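You operate a simulated robot arm through the tools that you are given. There is no shell and no other tool. Be economical: measure what you need, move in short steps, check, and stop when the job is done.

You are at the controls of a simulated robot arm. One attempt, no reset.

TASK
Reload the feeder with the two tabs from the white tray.
Fine: one tab a slot, the orange slide pushed home, the rocker back at HOLD.

The check looks at the end state, three seconds after you hand in, the way a careful person would. Anything else that was tipped, shoved, dropped, spilled or broken makes it a failure.

THE ROBOT
A 6-joint arm with a two-finger parallel gripper, fixed in place. Base frame: the origin is at the foot of the arm, x ahead of it, y to its left, z up. Units: mm, rad, N and s.
It reaches about 649 mm from its shoulder. Its first joint turns from -1.152 to 1.152 rad. Payload 2.1 kg.
The TCP is the grasp point between the finger pads, 30 mm short of the fingertips. In the tool frame z runs along the fingers and y along their closing line. The gripper opens to 94 mm. The fingers are 28 mm wide and 10 mm thick; the gripper's body (50 by 96 mm) begins 55 mm behind the TCP.
Orientation is that of the tool frame in the base frame, as [roll, pitch, yaw] about the fixed x, y, z axes, in that order (R = Rz(yaw) Ry(pitch) Rx(roll)). With the fingers straight down and closing along the base's y, the tool's x points along the base's -x, its y along +y and its z along -z.

THE INTERFACE
- The arm moves only by the tool drive_tool. Its argument "moves" is a list that holds one entry, the list of rows, each a list of 7 numbers: the shift along the tool's x, y, z in mm, then the turn, a rotation vector about the tool's x, y, z in rad, then the opening in per cent of the stroke, from 0 (shut) to 100 (fully open). In form: [[[x, y, z, rx, ry, rz, claw], ...]]. A call has 1 to 8 rows; each row shifts and turns the commanded pose from where the row before left it, along the tool's axes as they then stand. Rows are played at 5 a second. More than 50 mm and 0.15 rad between two rows, or a gripper value outside its range, and nothing of the call is played. A pose out of reach is approached as far as the arm can. The call stops where the force on the tool passes 90 N (or 10 N more than at its start, if that is more) or the arm is blocked; 0.2 s more then pass. The fingers move at their own pace (about 72 mm/s each) and stop on an object; they squeeze with about 33 N. The grip force told is the motor's: it shows also when the fingers shut on nothing. Time passes only in rows, and 0.2 s behind the last, so rows that do not move let the fingers close. It gives the time, the measured TCP pose, the force on the tool (base axes), the opening and the grip force at its end, in the units of the frame above (readings bear some noise), and new pictures: "pictures" is both (left out), scene, wrist or none.
- Cameras (640 x 400 px; columns grow to the right, rows downward): "scene" is fixed at [57.7, -376.8, 485.9]; the picture's right is [0.74, -0.67, 0.00], its down [-0.37, -0.41, -0.83] and it looks along [0.56, 0.62, -0.56] (base axes); focal length 254 px, centre (320, 200). "wrist" rides on the gripper at [76, 14, -102] in the tool frame; the picture's right is [-0.18, 0.98, 0.00], its down [-0.75, -0.14, -0.64] and it looks along [-0.63, -0.12, 0.77] (tool axes); focal length 243 px, centre (320, 200). There is no depth. A picture from a camera that has moved, and an enlarged one, comes with that camera's place and axes in the base frame and with its lens.
- enlarge(camera, box): a new picture of the part [left, top, right, bottom] of that camera's present view, enlarged. The clock stands still meanwhile.
- sign_off(): hands the job in; it is judged then, once.

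Work in short steps. Places have to be worked out from the pictures, the camera data and where the tool is seen: move nearer, look again, correct. Check each grasp and each placing, and mend what went wrong. You have 120 turns and 170 pictures in all, those below and enlarged ones among them. Open the gripper and draw the arm clear of the work before you hand the job in, unless the task says otherwise; then end with one line.

The tools are called after "Emit:" as a command line: name --argument value ..., lists and objects as JSON in quotes. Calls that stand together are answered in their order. drive_tool: Moves the arm, as the interface text tells. Its arguments: {"type":"object","properties":{"moves":{"type":"array","items":{"type":"array","items":{"type":"array","items":{"type":"number"}}}},"pictures":{"type":"string","enum":["both","scene","wrist","none"]}},"required":["moves"]} The other tools are called the same way: enlarge (camera, box) takes an enlarged picture of a part of a camera's view; sign_off () hands the job in.

At the start:

```text
time: 0.0
ee_pos: [299.9, -7.7, 337.2]
tool_rot: [-3.141, -0.001, -3.141]
ft_force: [0.3, -0.8, 0.0]
opening: 94.1
grip_force: 0.0
```

scene: 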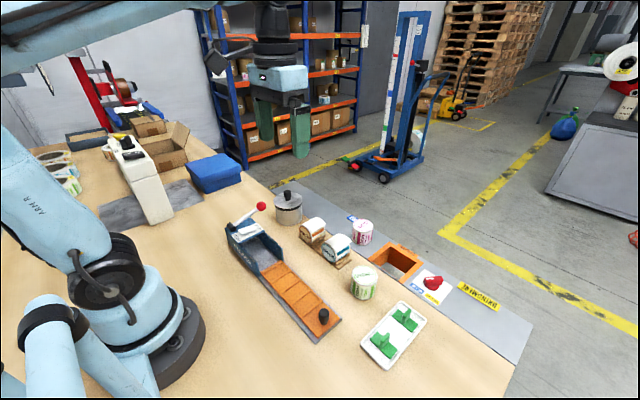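
wrist: 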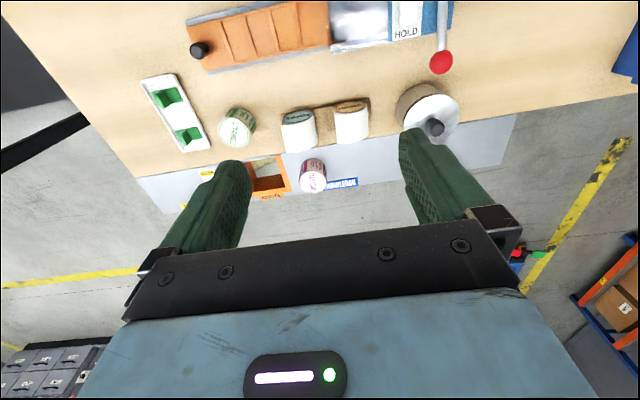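

I start by looking closely at the feeder and tray in both views.

Emit:
enlarge --camera "scene" --box '[210, 180, 370, 350]'

Emit:
enlarge --camera "scene" --box '[340, 240, 470, 380]'

Emit:
enlarge --camera "wrist" --box '[120, 0, 480, 220]'

```text
2.35 times, centred on (290, 265) of scene
camera zoom: at [57.7, -376.8, 485.9], right [0.74, -0.67, 0.0], down [-0.37, -0.41, -0.83], along [0.56, 0.62, -0.56], focal length 598 px, centre (391, 47)
```

zoom: 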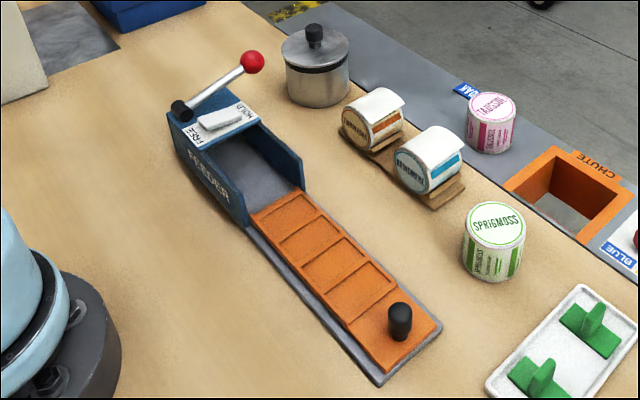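

```text
2.86 times, centred on (405, 310) of scene
camera zoom: at [57.7, -376.8, 485.9], right [0.74, -0.67, 0.0], down [-0.37, -0.41, -0.83], along [0.56, 0.62, -0.56], focal length 726 px, centre (77, -114)
```

zoom: 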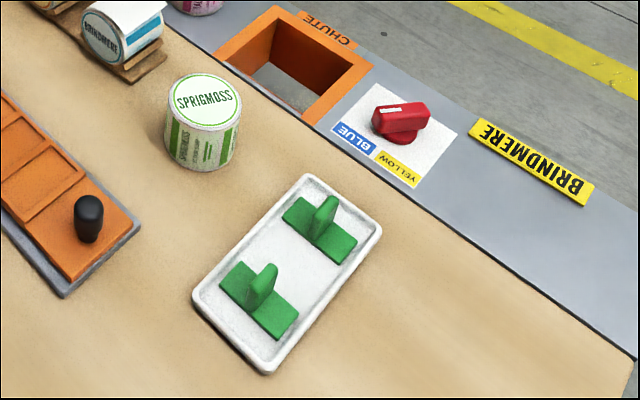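

```text
1.78 times, centred on (300, 110) of wrist
camera zoom: at [225.2, 6.5, 438.5], right [0.18, 0.98, 0.0], down [0.75, -0.14, 0.64], along [0.63, -0.12, -0.77], focal length 431 px, centre (356, 360)
```

zoom: 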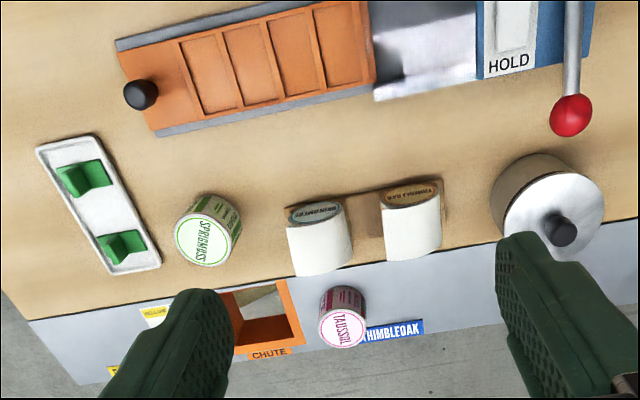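

The table top seems to be near z≈0 by triangulation. I back up a little in x and move toward the slide for a better look at feeder and tray.

Emit:
drive_tool --moves '[[[40, -20, 20, 0, 0, 0, 100], [40, -20, 20, 0, 0, 0, 100], [20, -20, 20, 0, 0, 0, 100], [0, 0, 20, 0, 0, 0, 100]]]' --pictures "wrist"

```text
time: 1.0
ee_pos: [200.0, -68.9, 256.9]
tool_rot: [3.141, 0.0, 3.141]
ft_force: [-0.2, -0.2, -0.2]
opening: 94.2
grip_force: 0.1
camera wrist: at [125.8, -54.8, 359.4], right [0.18, 0.98, 0.0], down [0.75, -0.14, 0.64], along [0.63, -0.12, -0.77], focal length 243 px, centre (320, 200)
```

wrist: 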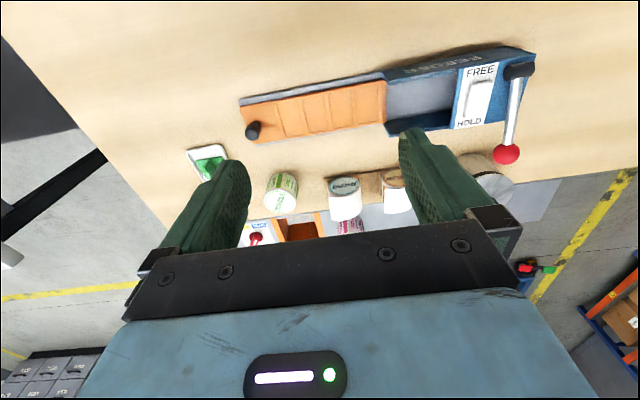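

Emit:
enlarge --camera "wrist" --box '[230, 30, 390, 150]'

Emit:
enlarge --camera "wrist" --box '[375, 30, 555, 180]'

Emit:
enlarge --camera "scene" --box '[220, 190, 300, 280]'

Emit:
enlarge --camera "scene" --box '[260, 250, 350, 350]'

```text
3.33 times, centred on (310, 90) of wrist
camera zoom: at [125.8, -54.8, 359.4], right [0.18, 0.98, 0.0], down [0.75, -0.14, 0.64], along [0.63, -0.12, -0.77], focal length 809 px, centre (353, 567)
```

zoom: 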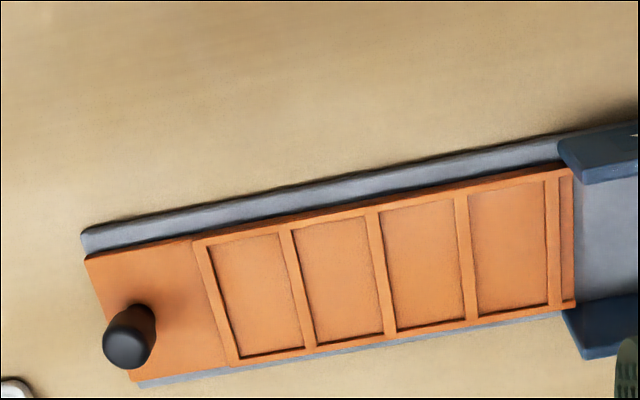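

```text
2.67 times, centred on (465, 105) of wrist
camera zoom: at [125.8, -54.8, 359.4], right [0.18, 0.98, 0.0], down [0.75, -0.14, 0.64], along [0.63, -0.12, -0.77], focal length 647 px, centre (-67, 453)
```

zoom: 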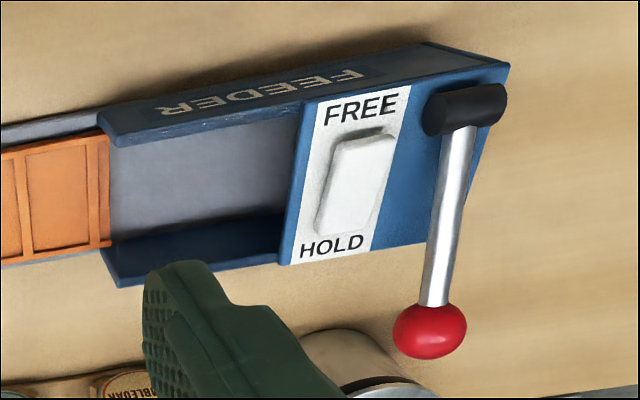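

```text
4.44 times, centred on (260, 235) of scene
camera zoom: at [57.6, -376.8, 485.9], right [0.74, -0.67, 0.0], down [-0.37, -0.41, -0.83], along [0.56, 0.62, -0.56], focal length 1129 px, centre (587, 44)
```

zoom: 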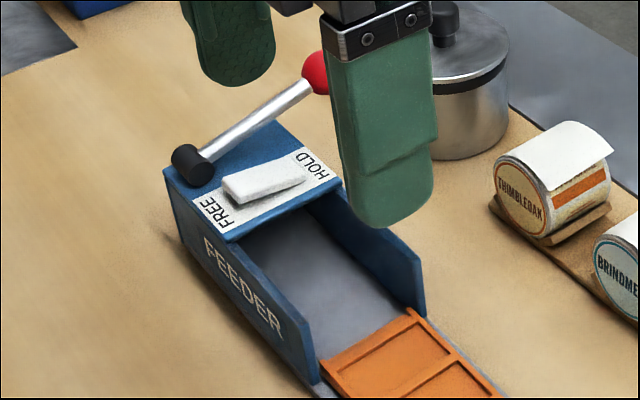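

```text
4.00 times, centred on (305, 300) of scene
camera zoom: at [57.6, -376.8, 485.9], right [0.74, -0.67, 0.0], down [-0.37, -0.41, -0.83], along [0.56, 0.62, -0.56], focal length 1016 px, centre (380, -200)
```

zoom: 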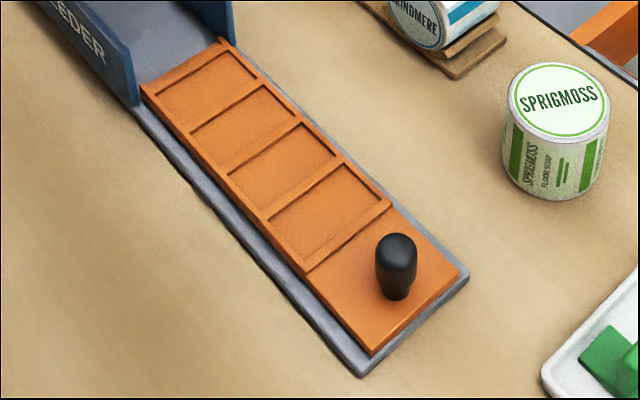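

Slide top is at z≈9.5, its axis along y at x≈252, four pockets with 37 mm pitch; the rocker looks pressed toward HOLD. Next I go over the white tray to see the tabs.

Emit:
drive_tool --moves '[[[-21.7, -34.7, 16.2, 0, 0, 0, 100], [-21.7, -34.7, 16.2, 0, 0, 0, 100], [-21.7, -34.7, 16.2, 0, 0, 0, 100], [-21.7, -34.7, 16.2, 0, 0, 0, 100], [-21.7, -34.7, 16.2, 0, 0, 0, 100], [-21.7, -34.7, 16.2, 0, 0, 0, 100]]]' --pictures "wrist"

Emit:
enlarge --camera "wrist" --box '[230, 40, 410, 180]'

```text
time: 2.4
ee_pos: [333.1, -278.2, 158.9]
tool_rot: [-3.14, 0.0, -3.141]
ft_force: [-1.0, 0.0, 0.0]
opening: 94.2
grip_force: 0.0
camera wrist: at [258.3, -263.3, 260.0], right [0.18, 0.98, 0.0], down [0.75, -0.14, 0.64], along [0.63, -0.12, -0.77], focal length 243 px, centre (320, 200)
```

wrist: 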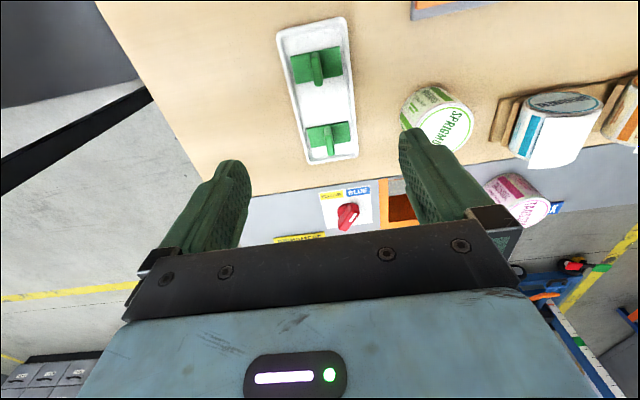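

```text
2.86 times, centred on (320, 110) of wrist
camera zoom: at [258.3, -263.3, 260.0], right [0.18, 0.98, 0.0], down [0.75, -0.14, 0.64], along [0.63, -0.12, -0.77], focal length 693 px, centre (320, 457)
```

zoom: 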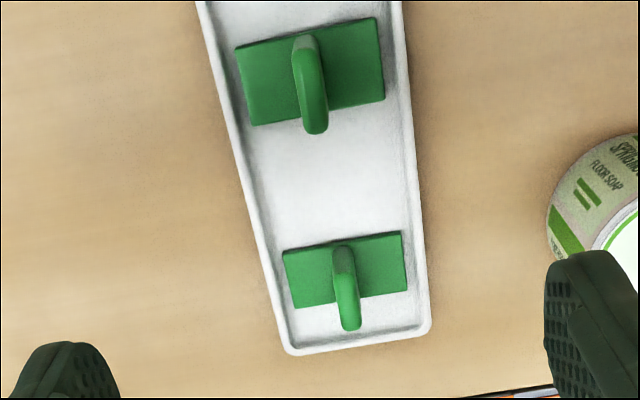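

Tabs are axis-aligned: A ≈(305,-275), B ≈(374,-275), plates 45×23 mm, fins along x with tops at z≈36. I narrow the fingers and go above A to check.

Emit:
drive_tool --moves '[[[14, 1.5, 30, 0, 0, 0, 34], [14, 1.7, 30, 0, 0, 0, 34], [0, 0, 24, 0, 0, 0, 34], [0, 0, 0, 0, 0, 0, 34]]]' --pictures "both"

Emit:
enlarge --camera "scene" --box '[340, 260, 440, 380]'

```text
time: 3.4
ee_pos: [301.3, -272.1, 76.5]
tool_rot: [3.14, 0.0, 3.141]
ft_force: [0.0, -0.3, -0.1]
opening: 32.1
grip_force: 0.1
camera wrist: at [226.7, -258.8, 178.4], right [0.18, 0.98, 0.0], down [0.75, -0.14, 0.64], along [0.63, -0.12, -0.77], focal length 243 px, centre (320, 200)
```

scene: 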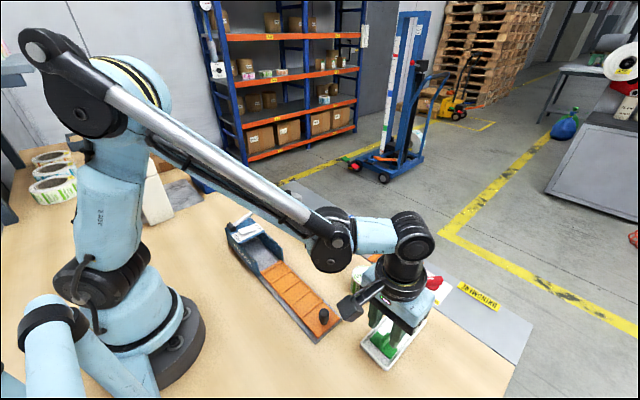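
wrist: 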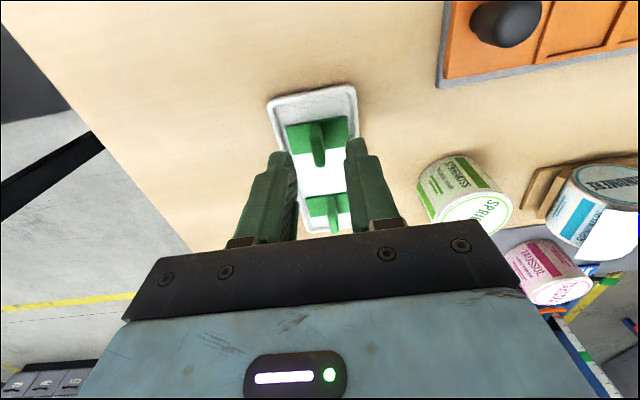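

```text
3.33 times, centred on (390, 320) of scene
camera zoom: at [57.7, -376.8, 485.9], right [0.74, -0.67, 0.0], down [-0.37, -0.41, -0.83], along [0.56, 0.62, -0.56], focal length 847 px, centre (87, -200)
```

zoom: 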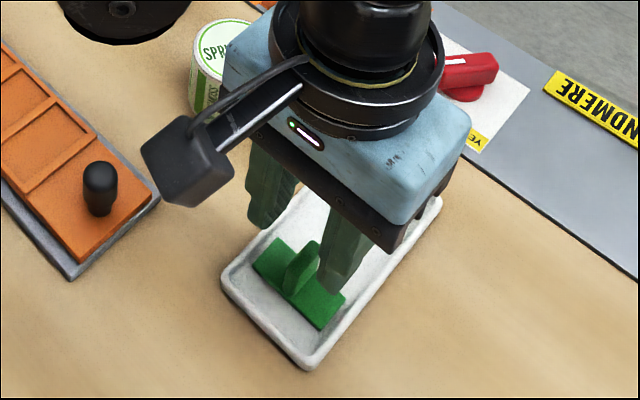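

Tab A centre re-measured ≈(304,-274.5). Correct slightly, descend to TCP z≈43 and close.

Emit:
drive_tool --moves '[[[-3, -2.5, 17, 0, 0, 0, 34], [0, 0, 15, 0, 0, 0, 34], [0, 0, 0, 0, 0, 0, 34]]]' --pictures "both"

Emit:
enlarge --camera "scene" --box '[340, 260, 440, 380]'

Emit:
enlarge --camera "wrist" --box '[230, 60, 410, 240]'

```text
time: 4.2
ee_pos: [303.9, -275.8, 43.1]
tool_rot: [3.141, 0.0, -3.141]
ft_force: [0.7, -0.3, 0.6]
opening: 31.7
grip_force: 0.0
camera wrist: at [229.7, -261.8, 144.6], right [0.18, 0.98, 0.0], down [0.75, -0.14, 0.64], along [0.63, -0.12, -0.77], focal length 243 px, centre (320, 200)
```

scene: 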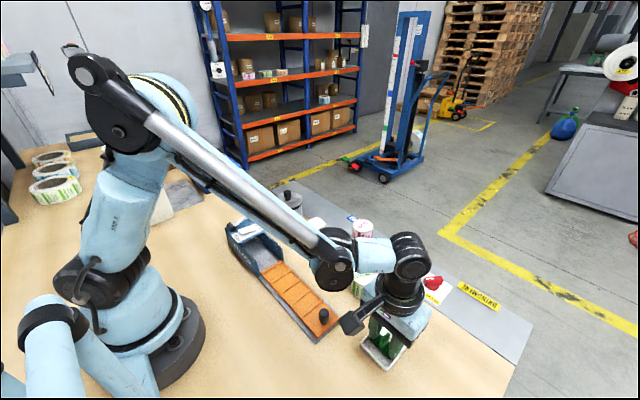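
wrist: 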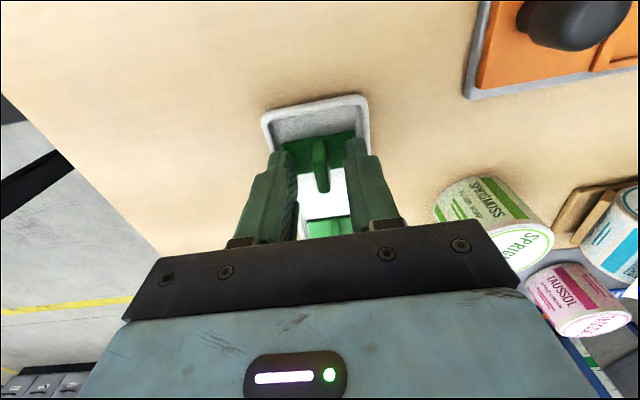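

```text
3.33 times, centred on (390, 320) of scene
camera zoom: at [57.7, -376.8, 485.9], right [0.74, -0.67, 0.0], down [-0.37, -0.41, -0.83], along [0.56, 0.62, -0.56], focal length 847 px, centre (87, -200)
```

zoom: 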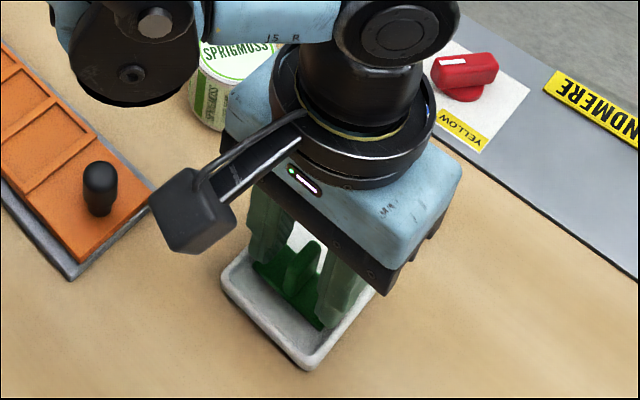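

```text
2.22 times, centred on (320, 150) of wrist
camera zoom: at [229.7, -261.8, 144.6], right [0.18, 0.98, 0.0], down [0.75, -0.14, 0.64], along [0.63, -0.12, -0.77], focal length 539 px, centre (320, 311)
```

zoom: 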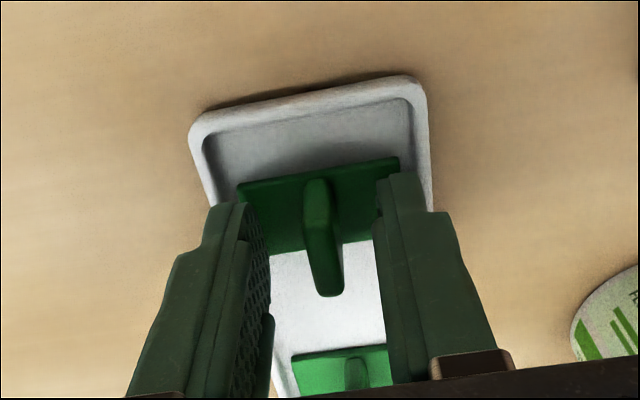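

Fin is between the fingers; close.

Emit:
drive_tool --moves '[[[0, 0, 0, 0, 0, 0, 0], [0, 0, 0, 0, 0, 0, 0], [0, 0, 0, 0, 0, 0, 0]]]' --pictures "none"

Emit:
drive_tool --moves '[[[0, 0, -20, 0, 0, 0, 0], [0, 0, -30, 0, 0, 0, 0], [0, 0, -30, 0, 0, 0, 0]]]' --pictures "both"

```text
time: 5.0
ee_pos: [303.4, -275.2, 42.2]
tool_rot: [-3.141, 0.001, 3.14]
ft_force: [0.4, 0.8, -0.1]
opening: 5.8
grip_force: 33.1
```

```text
time: 5.8
ee_pos: [303.3, -275.8, 124.2]
tool_rot: [3.141, -0.001, -3.141]
ft_force: [-0.6, -0.9, 0.0]
opening: 5.7
grip_force: 33.7
camera wrist: at [229.8, -261.7, 225.6], right [0.18, 0.98, 0.0], down [0.75, -0.14, 0.64], along [0.63, -0.12, -0.77], focal length 243 px, centre (320, 200)
```

scene: 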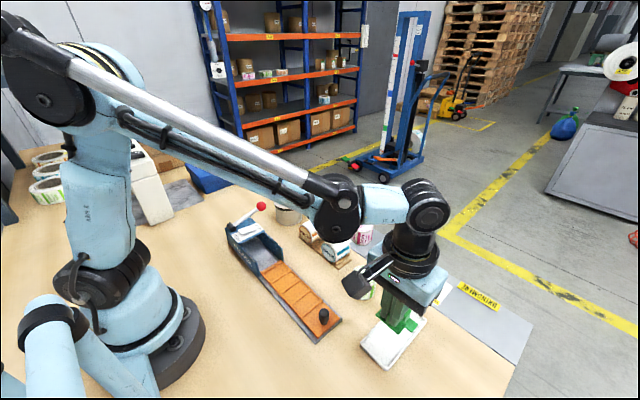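
wrist: 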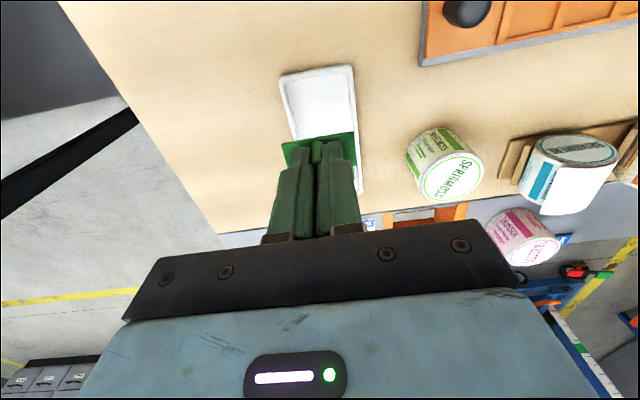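

Tab A held (opening 5.8). Now turn −90° about the tool axis at height, so the tab's long side lies across the slide.

Emit:
drive_tool --moves '[[[0, 0, 0, 0, 0, -0.1428, 0], [0, 0, 0, 0, 0, -0.1428, 0], [0, 0, 0, 0, 0, -0.1428, 0], [0, 0, 0, 0, 0, -0.1428, 0], [0, 0, 0, 0, 0, -0.1428, 0], [0, 0, 0, 0, 0, -0.1428, 0]]]' --pictures "none"

Emit:
drive_tool --moves '[[[0, 0, 0, 0, 0, -0.1428, 0], [0, 0, 0, 0, 0, -0.1428, 0], [0, 0, 0, 0, 0, -0.1428, 0], [0, 0, 0, 0, 0, -0.1428, 0], [0, 0, 0, 0, 0, -0.1428, 0], [0, 0, 0, 0, 0, 0, 0]]]' --pictures "both"

```text
time: 7.2
ee_pos: [305.9, -275.5, 123.0]
tool_rot: [3.141, 0.002, -2.285]
ft_force: [-0.1, 0.2, -0.4]
opening: 5.5
grip_force: 33.1
```

```text
time: 8.6
ee_pos: [304.1, -275.2, 123.0]
tool_rot: [-3.141, 0.0, -1.568]
ft_force: [0.7, -0.2, -0.3]
opening: 5.5
grip_force: 33.0
camera wrist: at [292.2, -351.3, 225.0], right [-0.98, 0.18, 0.0], down [0.14, 0.75, 0.64], along [0.12, 0.63, -0.77], focal length 243 px, centre (320, 200)
```

scene: 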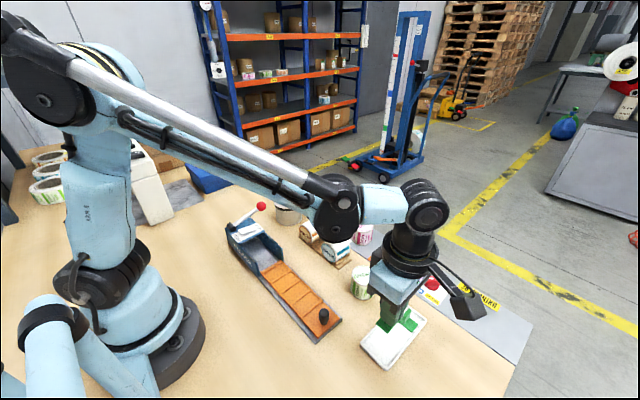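
wrist: 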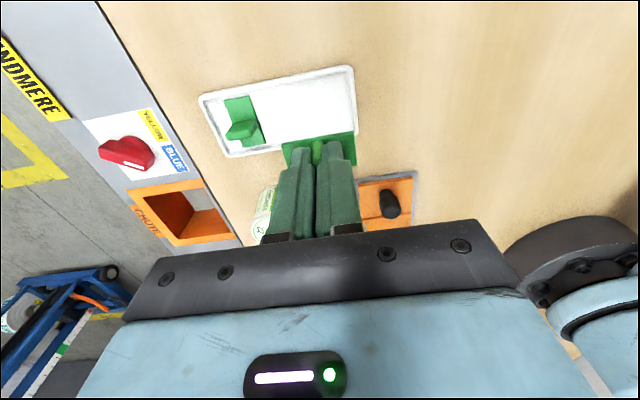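

Now move above pocket 2 (≈(252.5,-84.6)), staying high.

Emit:
drive_tool --moves '[[[-38.1, 10.3, 0, 0, 0, 0, 0], [-38.1, 10.3, 0, 0, 0, 0, 0], [-38.1, 10.3, 0, 0, 0, 0, 0], [-38.1, 10.3, 0, 0, 0, 0, 0], [-38.1, 10.3, 15, 0, 0, 0, 0], [0, 0, 15, 0, 0, 0, 0], [0, 0, 0, 0, 0, 0, 0]]]' --pictures "both"

Emit:
enlarge --camera "scene" --box '[240, 220, 350, 350]'

Emit:
enlarge --camera "wrist" --box '[230, 40, 410, 240]'

```text
time: 10.2
ee_pos: [254.1, -85.7, 92.8]
tool_rot: [3.141, -0.001, -1.573]
ft_force: [0.4, -0.7, 0.1]
opening: 5.7
grip_force: 32.3
camera wrist: at [241.2, -162.0, 194.7], right [-0.98, 0.18, 0.0], down [0.14, 0.75, 0.64], along [0.12, 0.63, -0.77], focal length 243 px, centre (320, 200)
```

scene: 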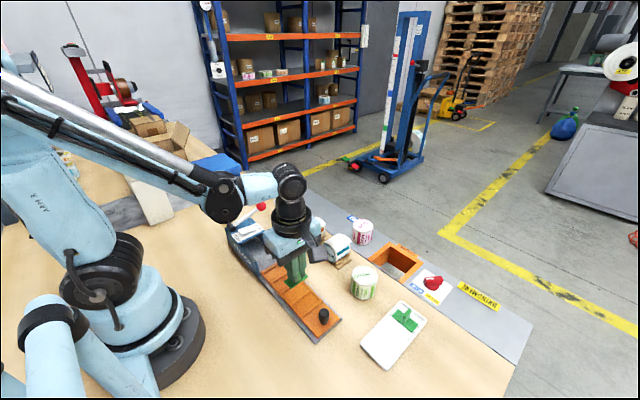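
wrist: 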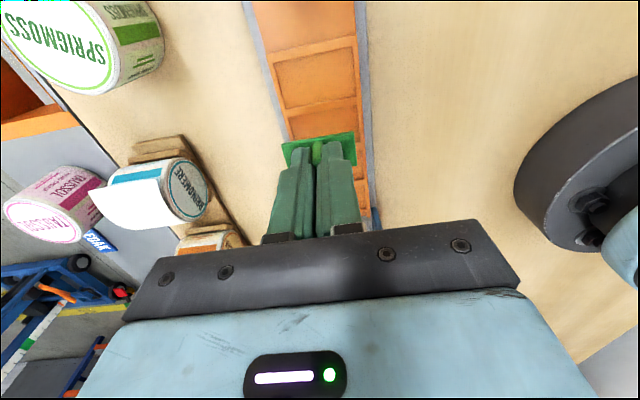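

```text
3.08 times, centred on (295, 285) of scene
camera zoom: at [57.7, -376.8, 485.9], right [0.74, -0.67, 0.0], down [-0.37, -0.41, -0.83], along [0.56, 0.62, -0.56], focal length 782 px, centre (397, -62)
```

zoom: 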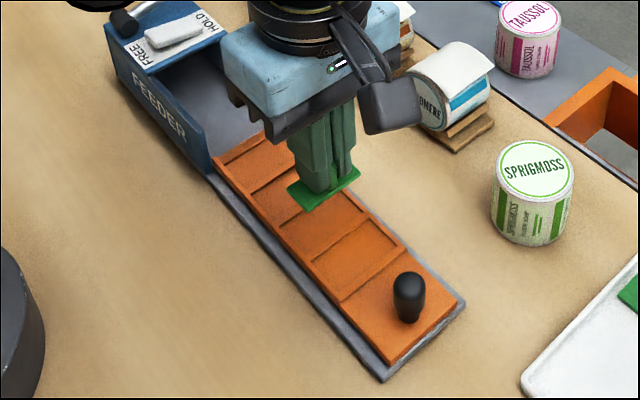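

```text
2.00 times, centred on (320, 140) of wrist
camera zoom: at [241.2, -162.0, 194.7], right [-0.98, 0.18, 0.0], down [0.14, 0.75, 0.64], along [0.12, 0.63, -0.77], focal length 485 px, centre (320, 320)
```

zoom: 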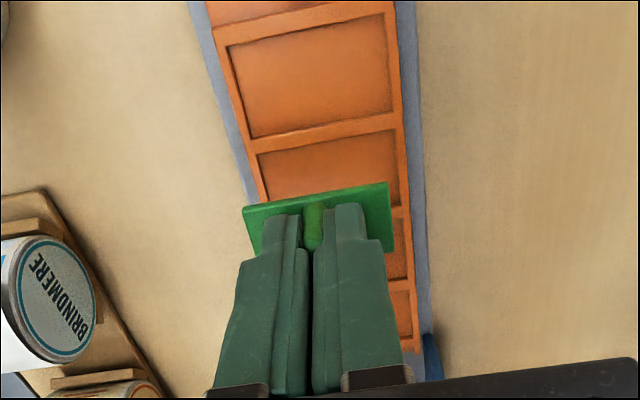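

Camera puts pocket 2 centre at ≈(252,-81…-84), tab ≈(254,-87). I shift +4.5 in y, −2 in x and lower to z≈60 for a closer check.

Emit:
drive_tool --moves '[[[-4.5, 2, 16, 0, 0, 0, 0], [0, 0, 16, 0, 0, 0, 0], [0, 0, 0, 0, 0, 0, 0]]]' --pictures "none"

Emit:
enlarge --camera "scene" --box '[250, 240, 340, 340]'

Emit:
enlarge --camera "wrist" --box '[230, 40, 410, 240]'

```text
time: 11.0
ee_pos: [252.5, -79.8, 60.6]
tool_rot: [-3.141, -0.001, -1.574]
ft_force: [0.1, 0.0, -0.4]
opening: 5.4
grip_force: 33.3
```

```text
4.00 times, centred on (295, 290) of scene
camera zoom: at [57.7, -376.8, 485.9], right [0.74, -0.67, 0.0], down [-0.37, -0.41, -0.83], along [0.56, 0.62, -0.56], focal length 1016 px, centre (420, -160)
```

zoom: 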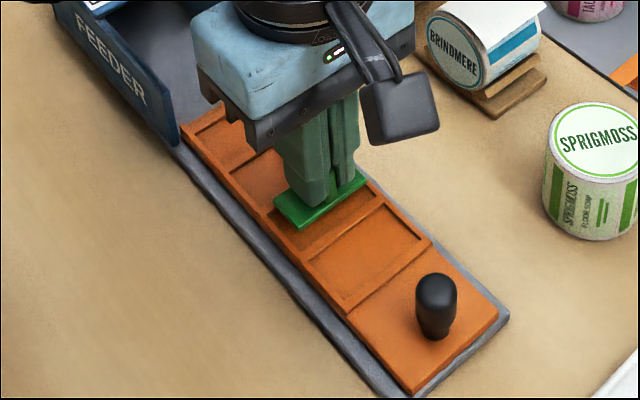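

```text
2.00 times, centred on (320, 140) of wrist
camera zoom: at [239.7, -156.9, 162.8], right [-0.98, 0.18, 0.0], down [0.14, 0.75, 0.64], along [0.12, 0.63, -0.77], focal length 485 px, centre (320, 320)
```

zoom: 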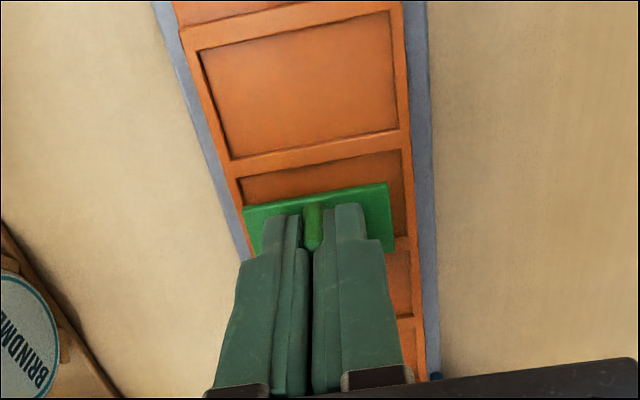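

In this view the tab needs about −1.8 in x and +1.5 in y. Correct and lower to just above the pocket.

Emit:
drive_tool --moves '[[[-1.5, 1.8, 0, 0, 0, 0, 0], [0, 0, 10, 0, 0, 0, 0], [0, 0, 2, 0, 0, 0, 0], [0, 0, 0, 0, 0, 0, 0]]]' --pictures "none"

Emit:
enlarge --camera "scene" --box '[250, 240, 340, 340]'

Emit:
enlarge --camera "wrist" --box '[260, 80, 380, 200]'

```text
time: 11.7
ee_pos: [250.9, -79.6, 51.8]
tool_rot: [3.139, 0.002, -1.573]
ft_force: [-3.1, 0.4, 42.4]
opening: 6.6
grip_force: 32.8
stopped in row 3: the force on the tool passed its limit (the readings are from after the stop); the commanded pose is now the measured one
```

```text
4.00 times, centred on (295, 290) of scene
camera zoom: at [57.6, -376.7, 486.0], right [0.74, -0.67, 0.0], down [-0.37, -0.41, -0.83], along [0.56, 0.62, -0.56], focal length 1016 px, centre (420, -160)
```

zoom: 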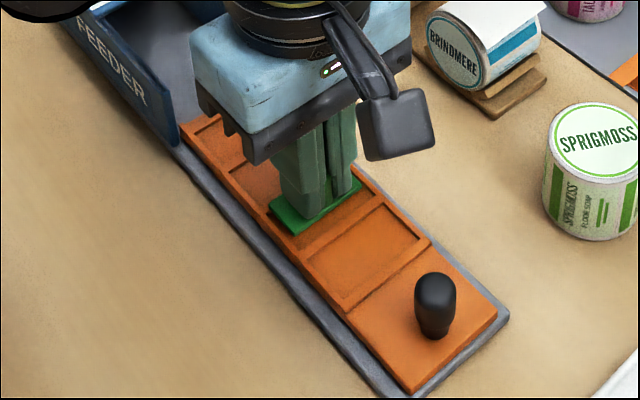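

```text
3.33 times, centred on (320, 140) of wrist
camera zoom: at [238.2, -155.9, 153.7], right [-0.98, 0.18, 0.0], down [0.14, 0.75, 0.64], along [0.12, 0.63, -0.77], focal length 809 px, centre (320, 400)
```

zoom: 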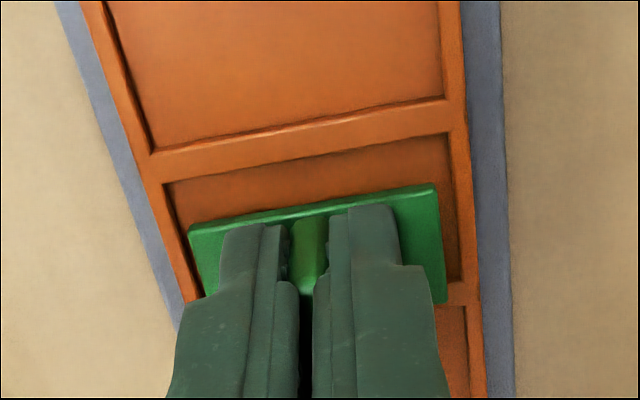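

Contact at z≈51.8 with 42 N. The tab seems ~2 mm toward +y of centre; lift slightly, shift −2 in y and try again.

Emit:
drive_tool --moves '[[[0, 0, -4, 0, 0, 0, 0], [2.2, 0, 0, 0, 0, 0, 0], [0, 0, 2, 0, 0, 0, 0], [0, 0, 1, 0, 0, 0, 0], [0, 0, 1, 0, 0, 0, 0]]]' --pictures "none"

Emit:
enlarge --camera "wrist" --box '[260, 80, 380, 200]'

```text
time: 12.9
ee_pos: [250.1, -81.0, 51.9]
tool_rot: [3.139, 0.003, -1.57]
ft_force: [-0.2, 1.2, 0.1]
opening: 6.5
grip_force: 33.2
```

```text
3.33 times, centred on (320, 140) of wrist
camera zoom: at [237.0, -158.0, 153.6], right [-0.98, 0.18, 0.0], down [0.14, 0.75, 0.64], along [0.12, 0.63, -0.77], focal length 809 px, centre (320, 400)
```

zoom: 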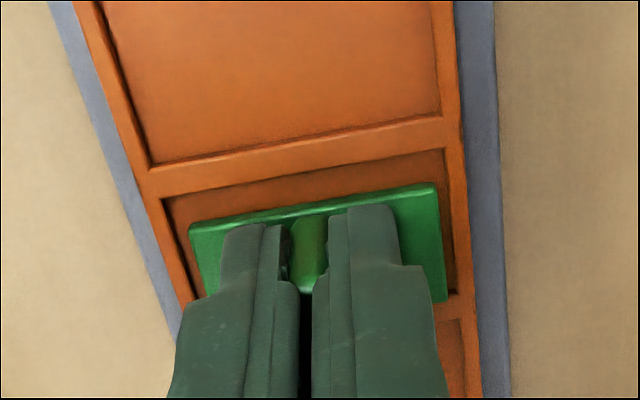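

No contact now at the same height; continue down in 1 mm steps.

Emit:
drive_tool --moves '[[[0, 0, 1, 0, 0, 0, 0], [0, 0, 1, 0, 0, 0, 0], [0, 0, 1, 0, 0, 0, 0], [0, 0, 0, 0, 0, 0, 0]]]' --pictures "none"

Emit:
enlarge --camera "wrist" --box '[260, 80, 380, 200]'

```text
time: 14.0
ee_pos: [250.3, -82.7, 49.4]
tool_rot: [3.136, 0.0, -1.572]
ft_force: [-1.8, 0.0, 35.0]
opening: 6.4
grip_force: 32.9
stopped in row 4: the force on the tool passed its limit (the readings are from after the stop); the commanded pose is now the measured one
```

```text
3.33 times, centred on (320, 140) of wrist
camera zoom: at [238.4, -159.0, 151.4], right [-0.98, 0.19, 0.01], down [0.15, 0.75, 0.64], along [0.11, 0.63, -0.77], focal length 809 px, centre (320, 400)
```

zoom: 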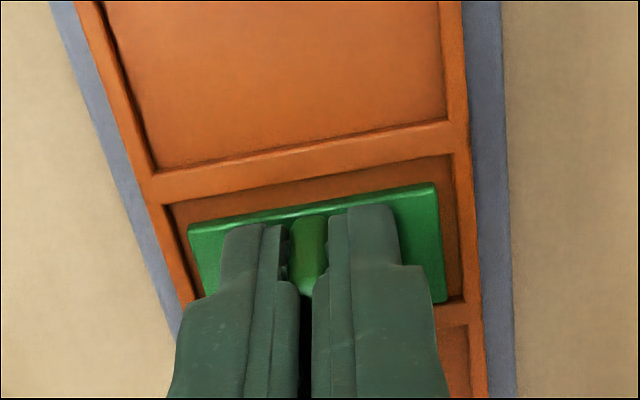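

Emit:
enlarge --camera "scene" --box '[270, 255, 330, 315]'

```text
6.67 times, centred on (300, 285) of scene
camera zoom: at [57.6, -376.7, 486.0], right [0.74, -0.67, 0.0], down [-0.37, -0.41, -0.83], along [0.56, 0.62, -0.56], focal length 1694 px, centre (453, -367)
```

zoom: 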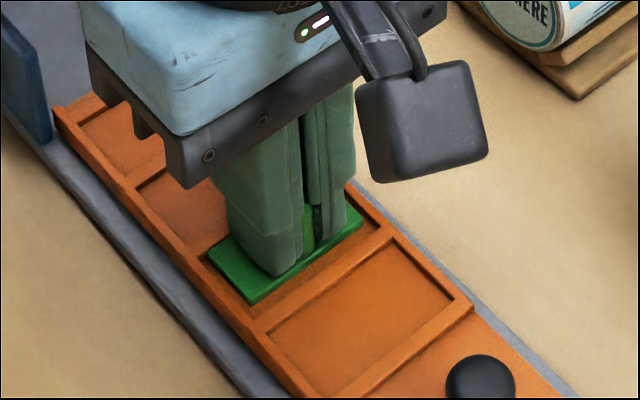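

The scene view suggests the tab still rests on the far (+y) wall edge; shift another −2 in y and probe again.

Emit:
drive_tool --moves '[[[0, 0, -3, 0, 0, 0, 0], [2.5, 0, 0, 0, 0, 0, 0], [0, 0, 2, 0, 0, 0, 0], [0, 0, 1, 0, 0, 0, 0], [0, 0, 1, 0, 0, 0, 0], [0, 0, 1, 0, 0, 0, 0]]]' --pictures "none"

Emit:
enlarge --camera "scene" --box '[270, 255, 330, 315]'

Emit:
enlarge --camera "wrist" --box '[260, 80, 380, 200]'

```text
time: 15.2
ee_pos: [250.5, -84.0, 49.1]
tool_rot: [3.132, 0.002, -1.572]
ft_force: [-2.9, 0.6, 43.3]
opening: 6.7
grip_force: 32.9
stopped in row 6: the force on the tool passed its limit (the readings are from after the stop); the commanded pose is now the measured one
```

```text
6.67 times, centred on (300, 285) of scene
camera zoom: at [57.6, -376.7, 486.0], right [0.74, -0.67, 0.0], down [-0.37, -0.41, -0.83], along [0.56, 0.62, -0.56], focal length 1694 px, centre (453, -367)
```

zoom: 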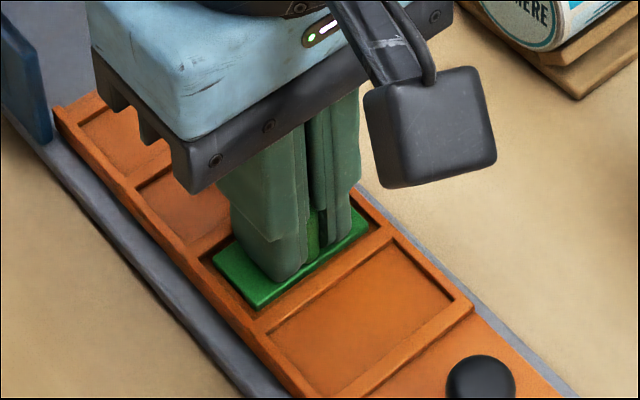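

```text
3.33 times, centred on (320, 140) of wrist
camera zoom: at [238.9, -161.6, 151.2], right [-0.98, 0.18, 0.01], down [0.15, 0.75, 0.64], along [0.11, 0.63, -0.77], focal length 809 px, centre (320, 400)
```

zoom: 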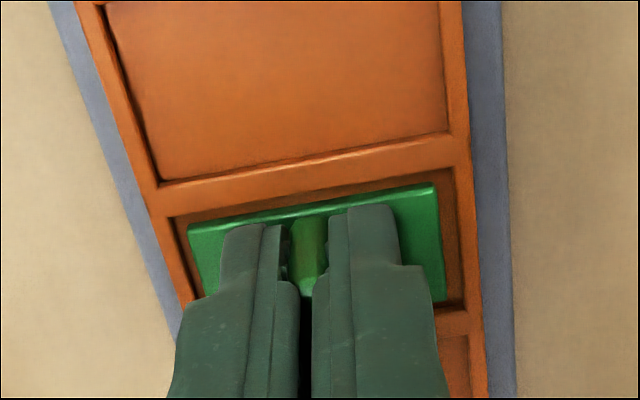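

Now the tab sits inside pocket 2 with gaps all around; it's on the floor at TCP z≈49. Relieve the push and release.

Emit:
drive_tool --moves '[[[0, 0, -0.7, 0, 0, 0, 0], [0, 0, 0, 0, 0, 0, 12], [0, 0, 0, 0, 0, 0, 28], [0, 0, 0, 0, 0, 0, 28], [0, 0, -15, 0, 0, 0, 28], [0, 0, -20, 0, 0, 0, 28], [0, 0, -25, 0, 0, 0, 28]]]' --pictures "none"

Emit:
enlarge --camera "scene" --box '[270, 245, 340, 315]'

Emit:
enlarge --camera "wrist" --box '[220, 0, 420, 200]'

```text
time: 16.9
ee_pos: [252.9, -86.0, 108.8]
tool_rot: [3.132, 0.001, -1.572]
ft_force: [-0.2, 0.0, 0.0]
opening: 26.3
grip_force: 0.2
```

```text
5.71 times, centred on (305, 280) of scene
camera zoom: at [57.6, -376.8, 485.9], right [0.74, -0.67, 0.0], down [-0.37, -0.41, -0.83], along [0.56, 0.62, -0.56], focal length 1452 px, centre (406, -257)
```

zoom: 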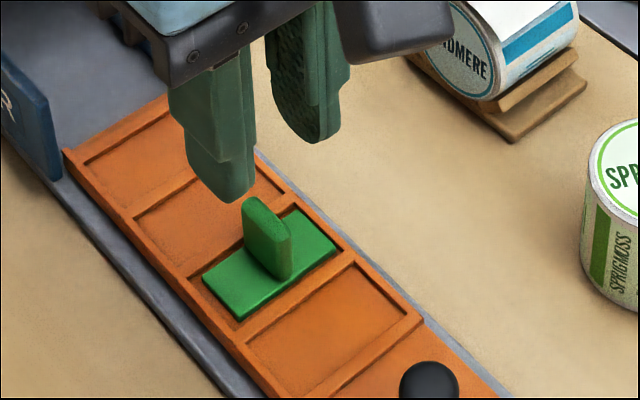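

```text
2.00 times, centred on (320, 100) of wrist
camera zoom: at [241.1, -162.2, 211.1], right [-0.98, 0.19, 0.01], down [0.15, 0.75, 0.64], along [0.11, 0.63, -0.77], focal length 485 px, centre (320, 400)
```

zoom: 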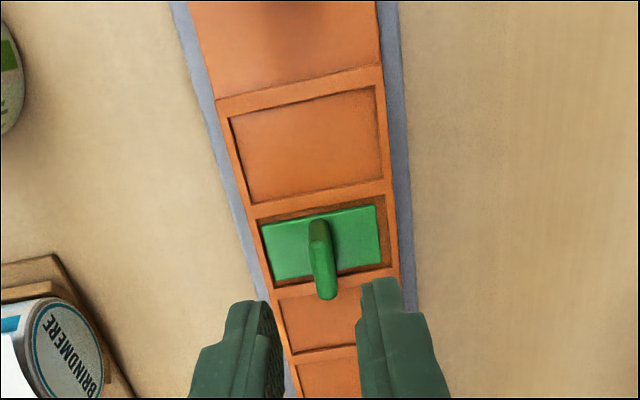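

Tab A is cleanly seated in pocket 2. Go back over tab B, then turn the tool back.

Emit:
drive_tool --moves '[[[0, 0, -15, 0.0096, 0, 0, 28], [31.5, -20.1, 0, 0, 0, 0, 34], [31.5, -20.1, 0, 0, 0, 0, 34], [31.5, -20.1, 0, 0, 0, 0, 34], [31.5, -20.1, 0, 0, 0, 0, 34], [31.5, -20.1, 0, 0, 0, 0, 34], [31.5, -20.1, 0, 0, 0, 0, 34]]]' --pictures "none"

Emit:
drive_tool --moves '[[[0, 0, 0, 0, 0, 0.1428, 34], [0, 0, 0, 0, 0, 0.1428, 34], [0, 0, 0, 0, 0, 0.1428, 34], [0, 0, 0, 0, 0, 0.1428, 34], [0, 0, 0, 0, 0, 0.1428, 34], [0, 0, 0, 0, 0, 0.1428, 34]]]' --pictures "none"

Emit:
drive_tool --moves '[[[0, 0, 0, 0, 0, 0.1428, 34], [0, 0, 0, 0, 0, 0.1428, 34], [0, 0, 0, 0, 0, 0.1428, 34], [0, 0, 0, 0, 0, 0.1428, 34], [0, 0, 20, 0, 0, 0.1428, 34], [0, 0, 20, 0, 0, 0, 34]]]' --pictures "none"

Emit:
enlarge --camera "wrist" --box '[230, 60, 410, 240]'

```text
time: 18.4
ee_pos: [368.9, -277.3, 120.7]
tool_rot: [-3.14, 0.001, -1.571]
ft_force: [-0.5, 0.4, 0.6]
opening: 32.0
grip_force: 0.1
```

```text
time: 19.9
ee_pos: [372.1, -274.5, 124.0]
tool_rot: [3.141, 0.001, -2.431]
ft_force: [-1.1, 0.5, 0.1]
opening: 32.0
grip_force: 0.2
```

```text
time: 21.2
ee_pos: [372.3, -274.8, 81.1]
tool_rot: [-3.142, 0.001, 3.139]
ft_force: [0.6, -1.0, 0.3]
opening: 32.2
grip_force: 0.1
```

```text
2.22 times, centred on (320, 150) of wrist
camera zoom: at [297.5, -261.2, 184.9], right [0.19, 0.98, 0.0], down [0.75, -0.14, 0.64], along [0.63, -0.12, -0.77], focal length 539 px, centre (320, 311)
```

zoom: 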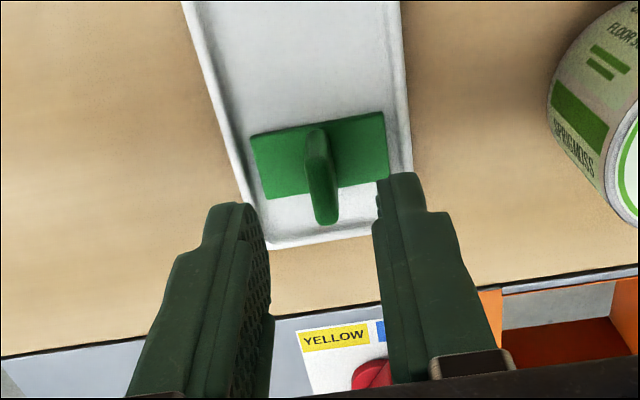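

Tab B centre ≈(374,-275). Descend and grip.

Emit:
drive_tool --moves '[[[-1.5, 0, 18, 0, 0, 0, 34], [0, 0, 18, 0, 0, 0, 34], [0, 0, 1.5, 0, 0, 0, 34], [0, 0, 0, 0, 0, 0, 34]]]' --pictures "none"

Emit:
enlarge --camera "wrist" --box '[230, 60, 410, 240]'

```text
time: 22.2
ee_pos: [371.6, -274.2, 46.2]
tool_rot: [3.141, 0.001, 3.139]
ft_force: [0.1, 0.0, -0.4]
opening: 31.9
grip_force: 0.1
```

```text
2.22 times, centred on (320, 150) of wrist
camera zoom: at [297.8, -260.4, 148.1], right [0.19, 0.98, 0.0], down [0.75, -0.14, 0.64], along [0.63, -0.12, -0.77], focal length 539 px, centre (320, 311)
```

zoom: 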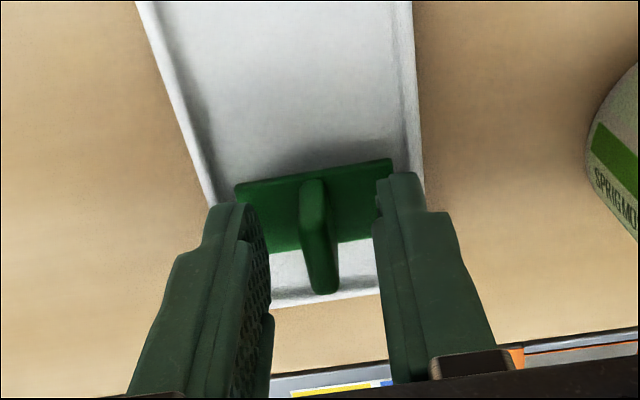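

Emit:
drive_tool --moves '[[[-0.5, 0, 3, 0, 0, 0, 34], [0, 0, 0, 0, 0, 0, 34], [0, 0, 0, 0, 0, 0, 0], [0, 0, 0, 0, 0, 0, 0], [0, 0, 0, 0, 0, 0, 0]]]' --pictures "none"

Emit:
enlarge --camera "wrist" --box '[230, 60, 410, 240]'

Emit:
drive_tool --moves '[[[0, 0, -20, 0, 0, 0, 0], [0, 0, -30, 0, 0, 0, 0], [0, 0, -30, 0, 0, 0, 0], [0, 0, 0, 0, 0, -0.1428, 0], [0, 0, 0, 0, 0, -0.1428, 0], [0, 0, 0, 0, 0, -0.1428, 0], [0, 0, 0, 0, 0, -0.1428, 0], [0, 0, 0, 0, 0, -0.1428, 0]]]' --pictures "none"

Emit:
drive_tool --moves '[[[0, 0, 0, 0, 0, -0.1428, 0], [0, 0, 0, 0, 0, -0.1428, 0], [0, 0, 0, 0, 0, -0.1428, 0], [0, 0, 0, 0, 0, -0.1428, 0], [0, 0, 0, 0, 0, -0.1428, 0], [0, 0, 0, 0, 0, -0.1428, 0], [0, 0, 0, 0, 0, 0, 0]]]' --pictures "wrist"

```text
time: 23.4
ee_pos: [373.2, -275.0, 43.5]
tool_rot: [3.139, 0.002, 3.138]
ft_force: [-0.5, 0.0, 0.7]
opening: 5.4
grip_force: 32.8
```

```text
2.22 times, centred on (320, 150) of wrist
camera zoom: at [298.4, -260.3, 145.9], right [0.18, 0.98, 0.0], down [0.75, -0.14, 0.64], along [0.63, -0.12, -0.77], focal length 539 px, centre (320, 311)
```

zoom: 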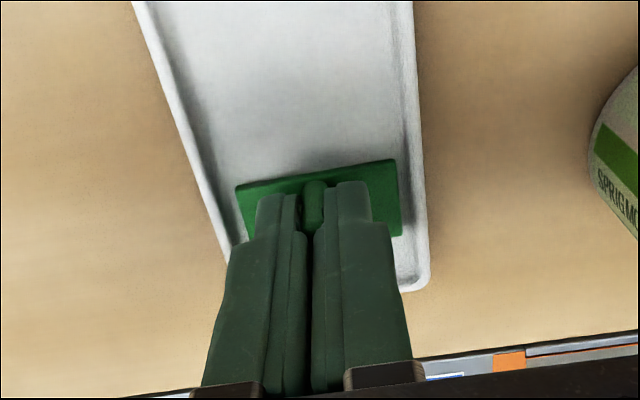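

```text
time: 25.2
ee_pos: [373.0, -275.1, 124.0]
tool_rot: [3.141, 0.0, -2.425]
ft_force: [0.2, 0.1, 0.1]
opening: 5.7
grip_force: 32.4
```

```text
time: 26.9
ee_pos: [374.1, -274.3, 122.8]
tool_rot: [-3.139, 0.004, -1.569]
ft_force: [0.1, 0.8, -1.0]
opening: 5.2
grip_force: 32.8
camera wrist: at [361.3, -350.8, 225.2], right [-0.98, 0.18, 0.0], down [0.14, 0.75, 0.64], along [0.12, 0.63, -0.77], focal length 243 px, centre (320, 200)
```

wrist: 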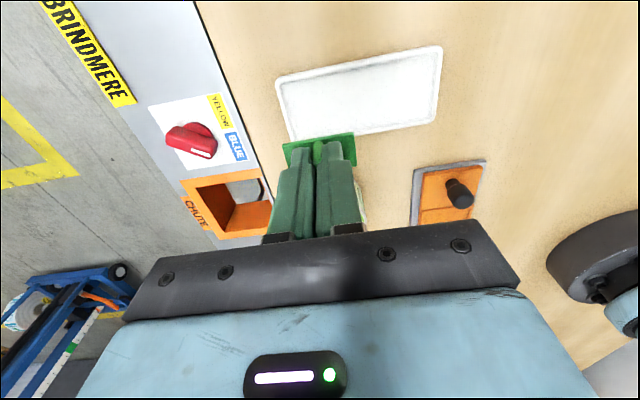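

Tab B is held and turned. Move over pocket 1 and lower to z≈62.

Emit:
drive_tool --moves '[[[-30.6, 24.5, 0, 0, 0, 0, 0], [-30.6, 24.5, 0, 0, 0, 0, 0], [-30.6, 24.5, 0, 0, 0, 0, 0], [-30.6, 24.5, 0, 0, 0, 0, 0], [-30.6, 24.5, 0, 0, 0, 0, 0], [0, 0, 30, 0, 0, 0, 0], [0, 0, 30, 0, 0, 0, 0], [0, 0, 0, 0, 0, 0, 0]]]' --pictures "none"

Emit:
enlarge --camera "wrist" --box '[260, 80, 380, 200]'

Emit:
enlarge --camera "scene" --box '[270, 255, 340, 325]'

```text
time: 28.6
ee_pos: [253.4, -122.4, 62.3]
tool_rot: [-3.139, 0.0, -1.571]
ft_force: [0.4, -0.5, 0.0]
opening: 5.4
grip_force: 33.4
```

```text
3.33 times, centred on (320, 140) of wrist
camera zoom: at [239.6, -199.6, 164.1], right [-0.98, 0.19, 0.0], down [0.14, 0.75, 0.64], along [0.12, 0.63, -0.77], focal length 809 px, centre (320, 400)
```

zoom: 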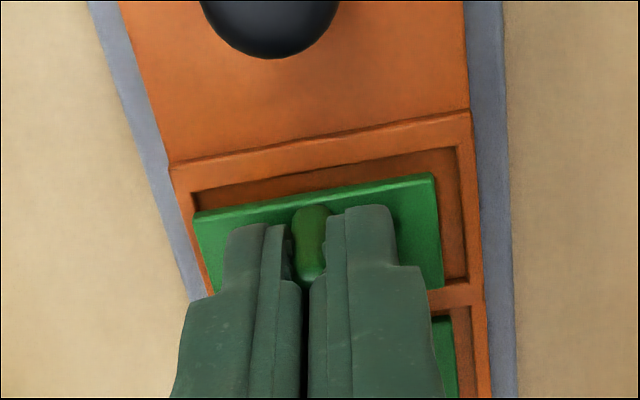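

```text
5.71 times, centred on (305, 290) of scene
camera zoom: at [57.6, -376.8, 485.9], right [0.74, -0.67, 0.0], down [-0.37, -0.41, -0.83], along [0.56, 0.62, -0.56], focal length 1452 px, centre (406, -314)
```

zoom: 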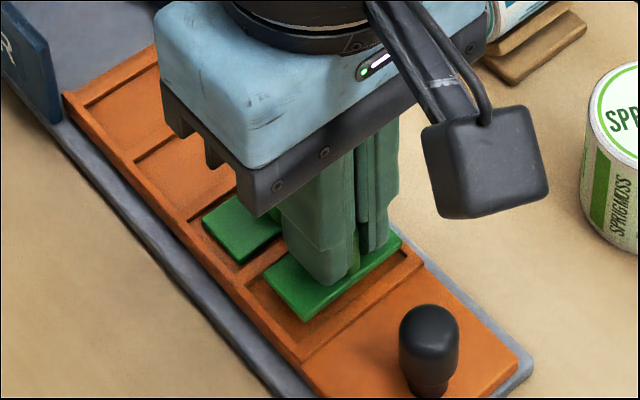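

Shift about −1 x, +2 y and lower to z≈53, then look.

Emit:
drive_tool --moves '[[[-2, 1, 0, 0, 0, 0, 0], [0, 0, 5, 0, 0, 0, 0], [0, 0, 4, 0, 0, 0, 0], [0, 0, 0, 0, 0, 0, 0]]]' --pictures "none"

Emit:
enlarge --camera "wrist" --box '[260, 80, 380, 200]'

Emit:
enlarge --camera "scene" --box '[270, 255, 340, 325]'

```text
time: 29.6
ee_pos: [250.5, -119.7, 54.6]
tool_rot: [-3.141, 0.002, -1.572]
ft_force: [-2.4, 1.6, 31.4]
opening: 5.4
grip_force: 33.1
```

```text
3.33 times, centred on (320, 140) of wrist
camera zoom: at [237.8, -196.1, 156.5], right [-0.98, 0.19, 0.0], down [0.14, 0.75, 0.64], along [0.12, 0.63, -0.77], focal length 809 px, centre (320, 400)
```

zoom: 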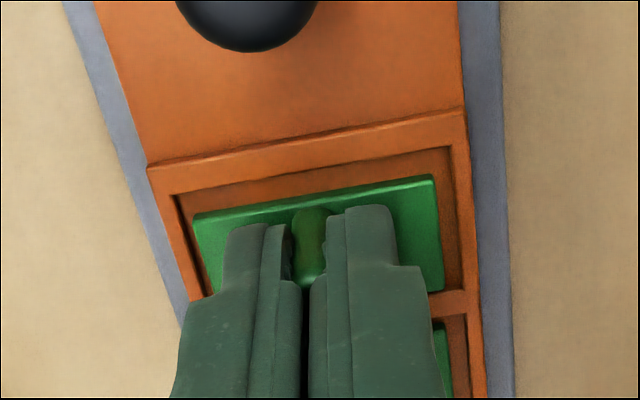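

```text
5.71 times, centred on (305, 290) of scene
camera zoom: at [57.6, -376.7, 486.0], right [0.74, -0.67, 0.0], down [-0.37, -0.41, -0.83], along [0.56, 0.62, -0.56], focal length 1452 px, centre (406, -314)
```

zoom: 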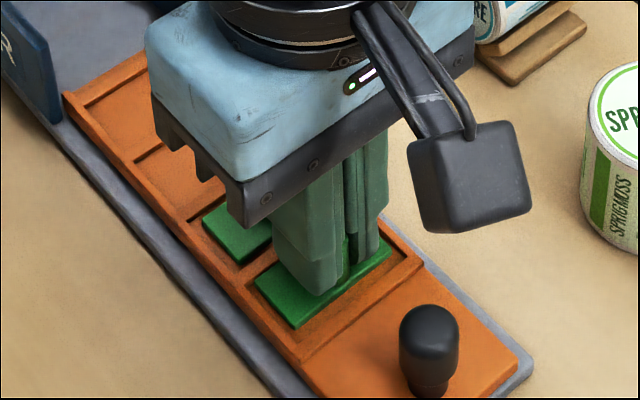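

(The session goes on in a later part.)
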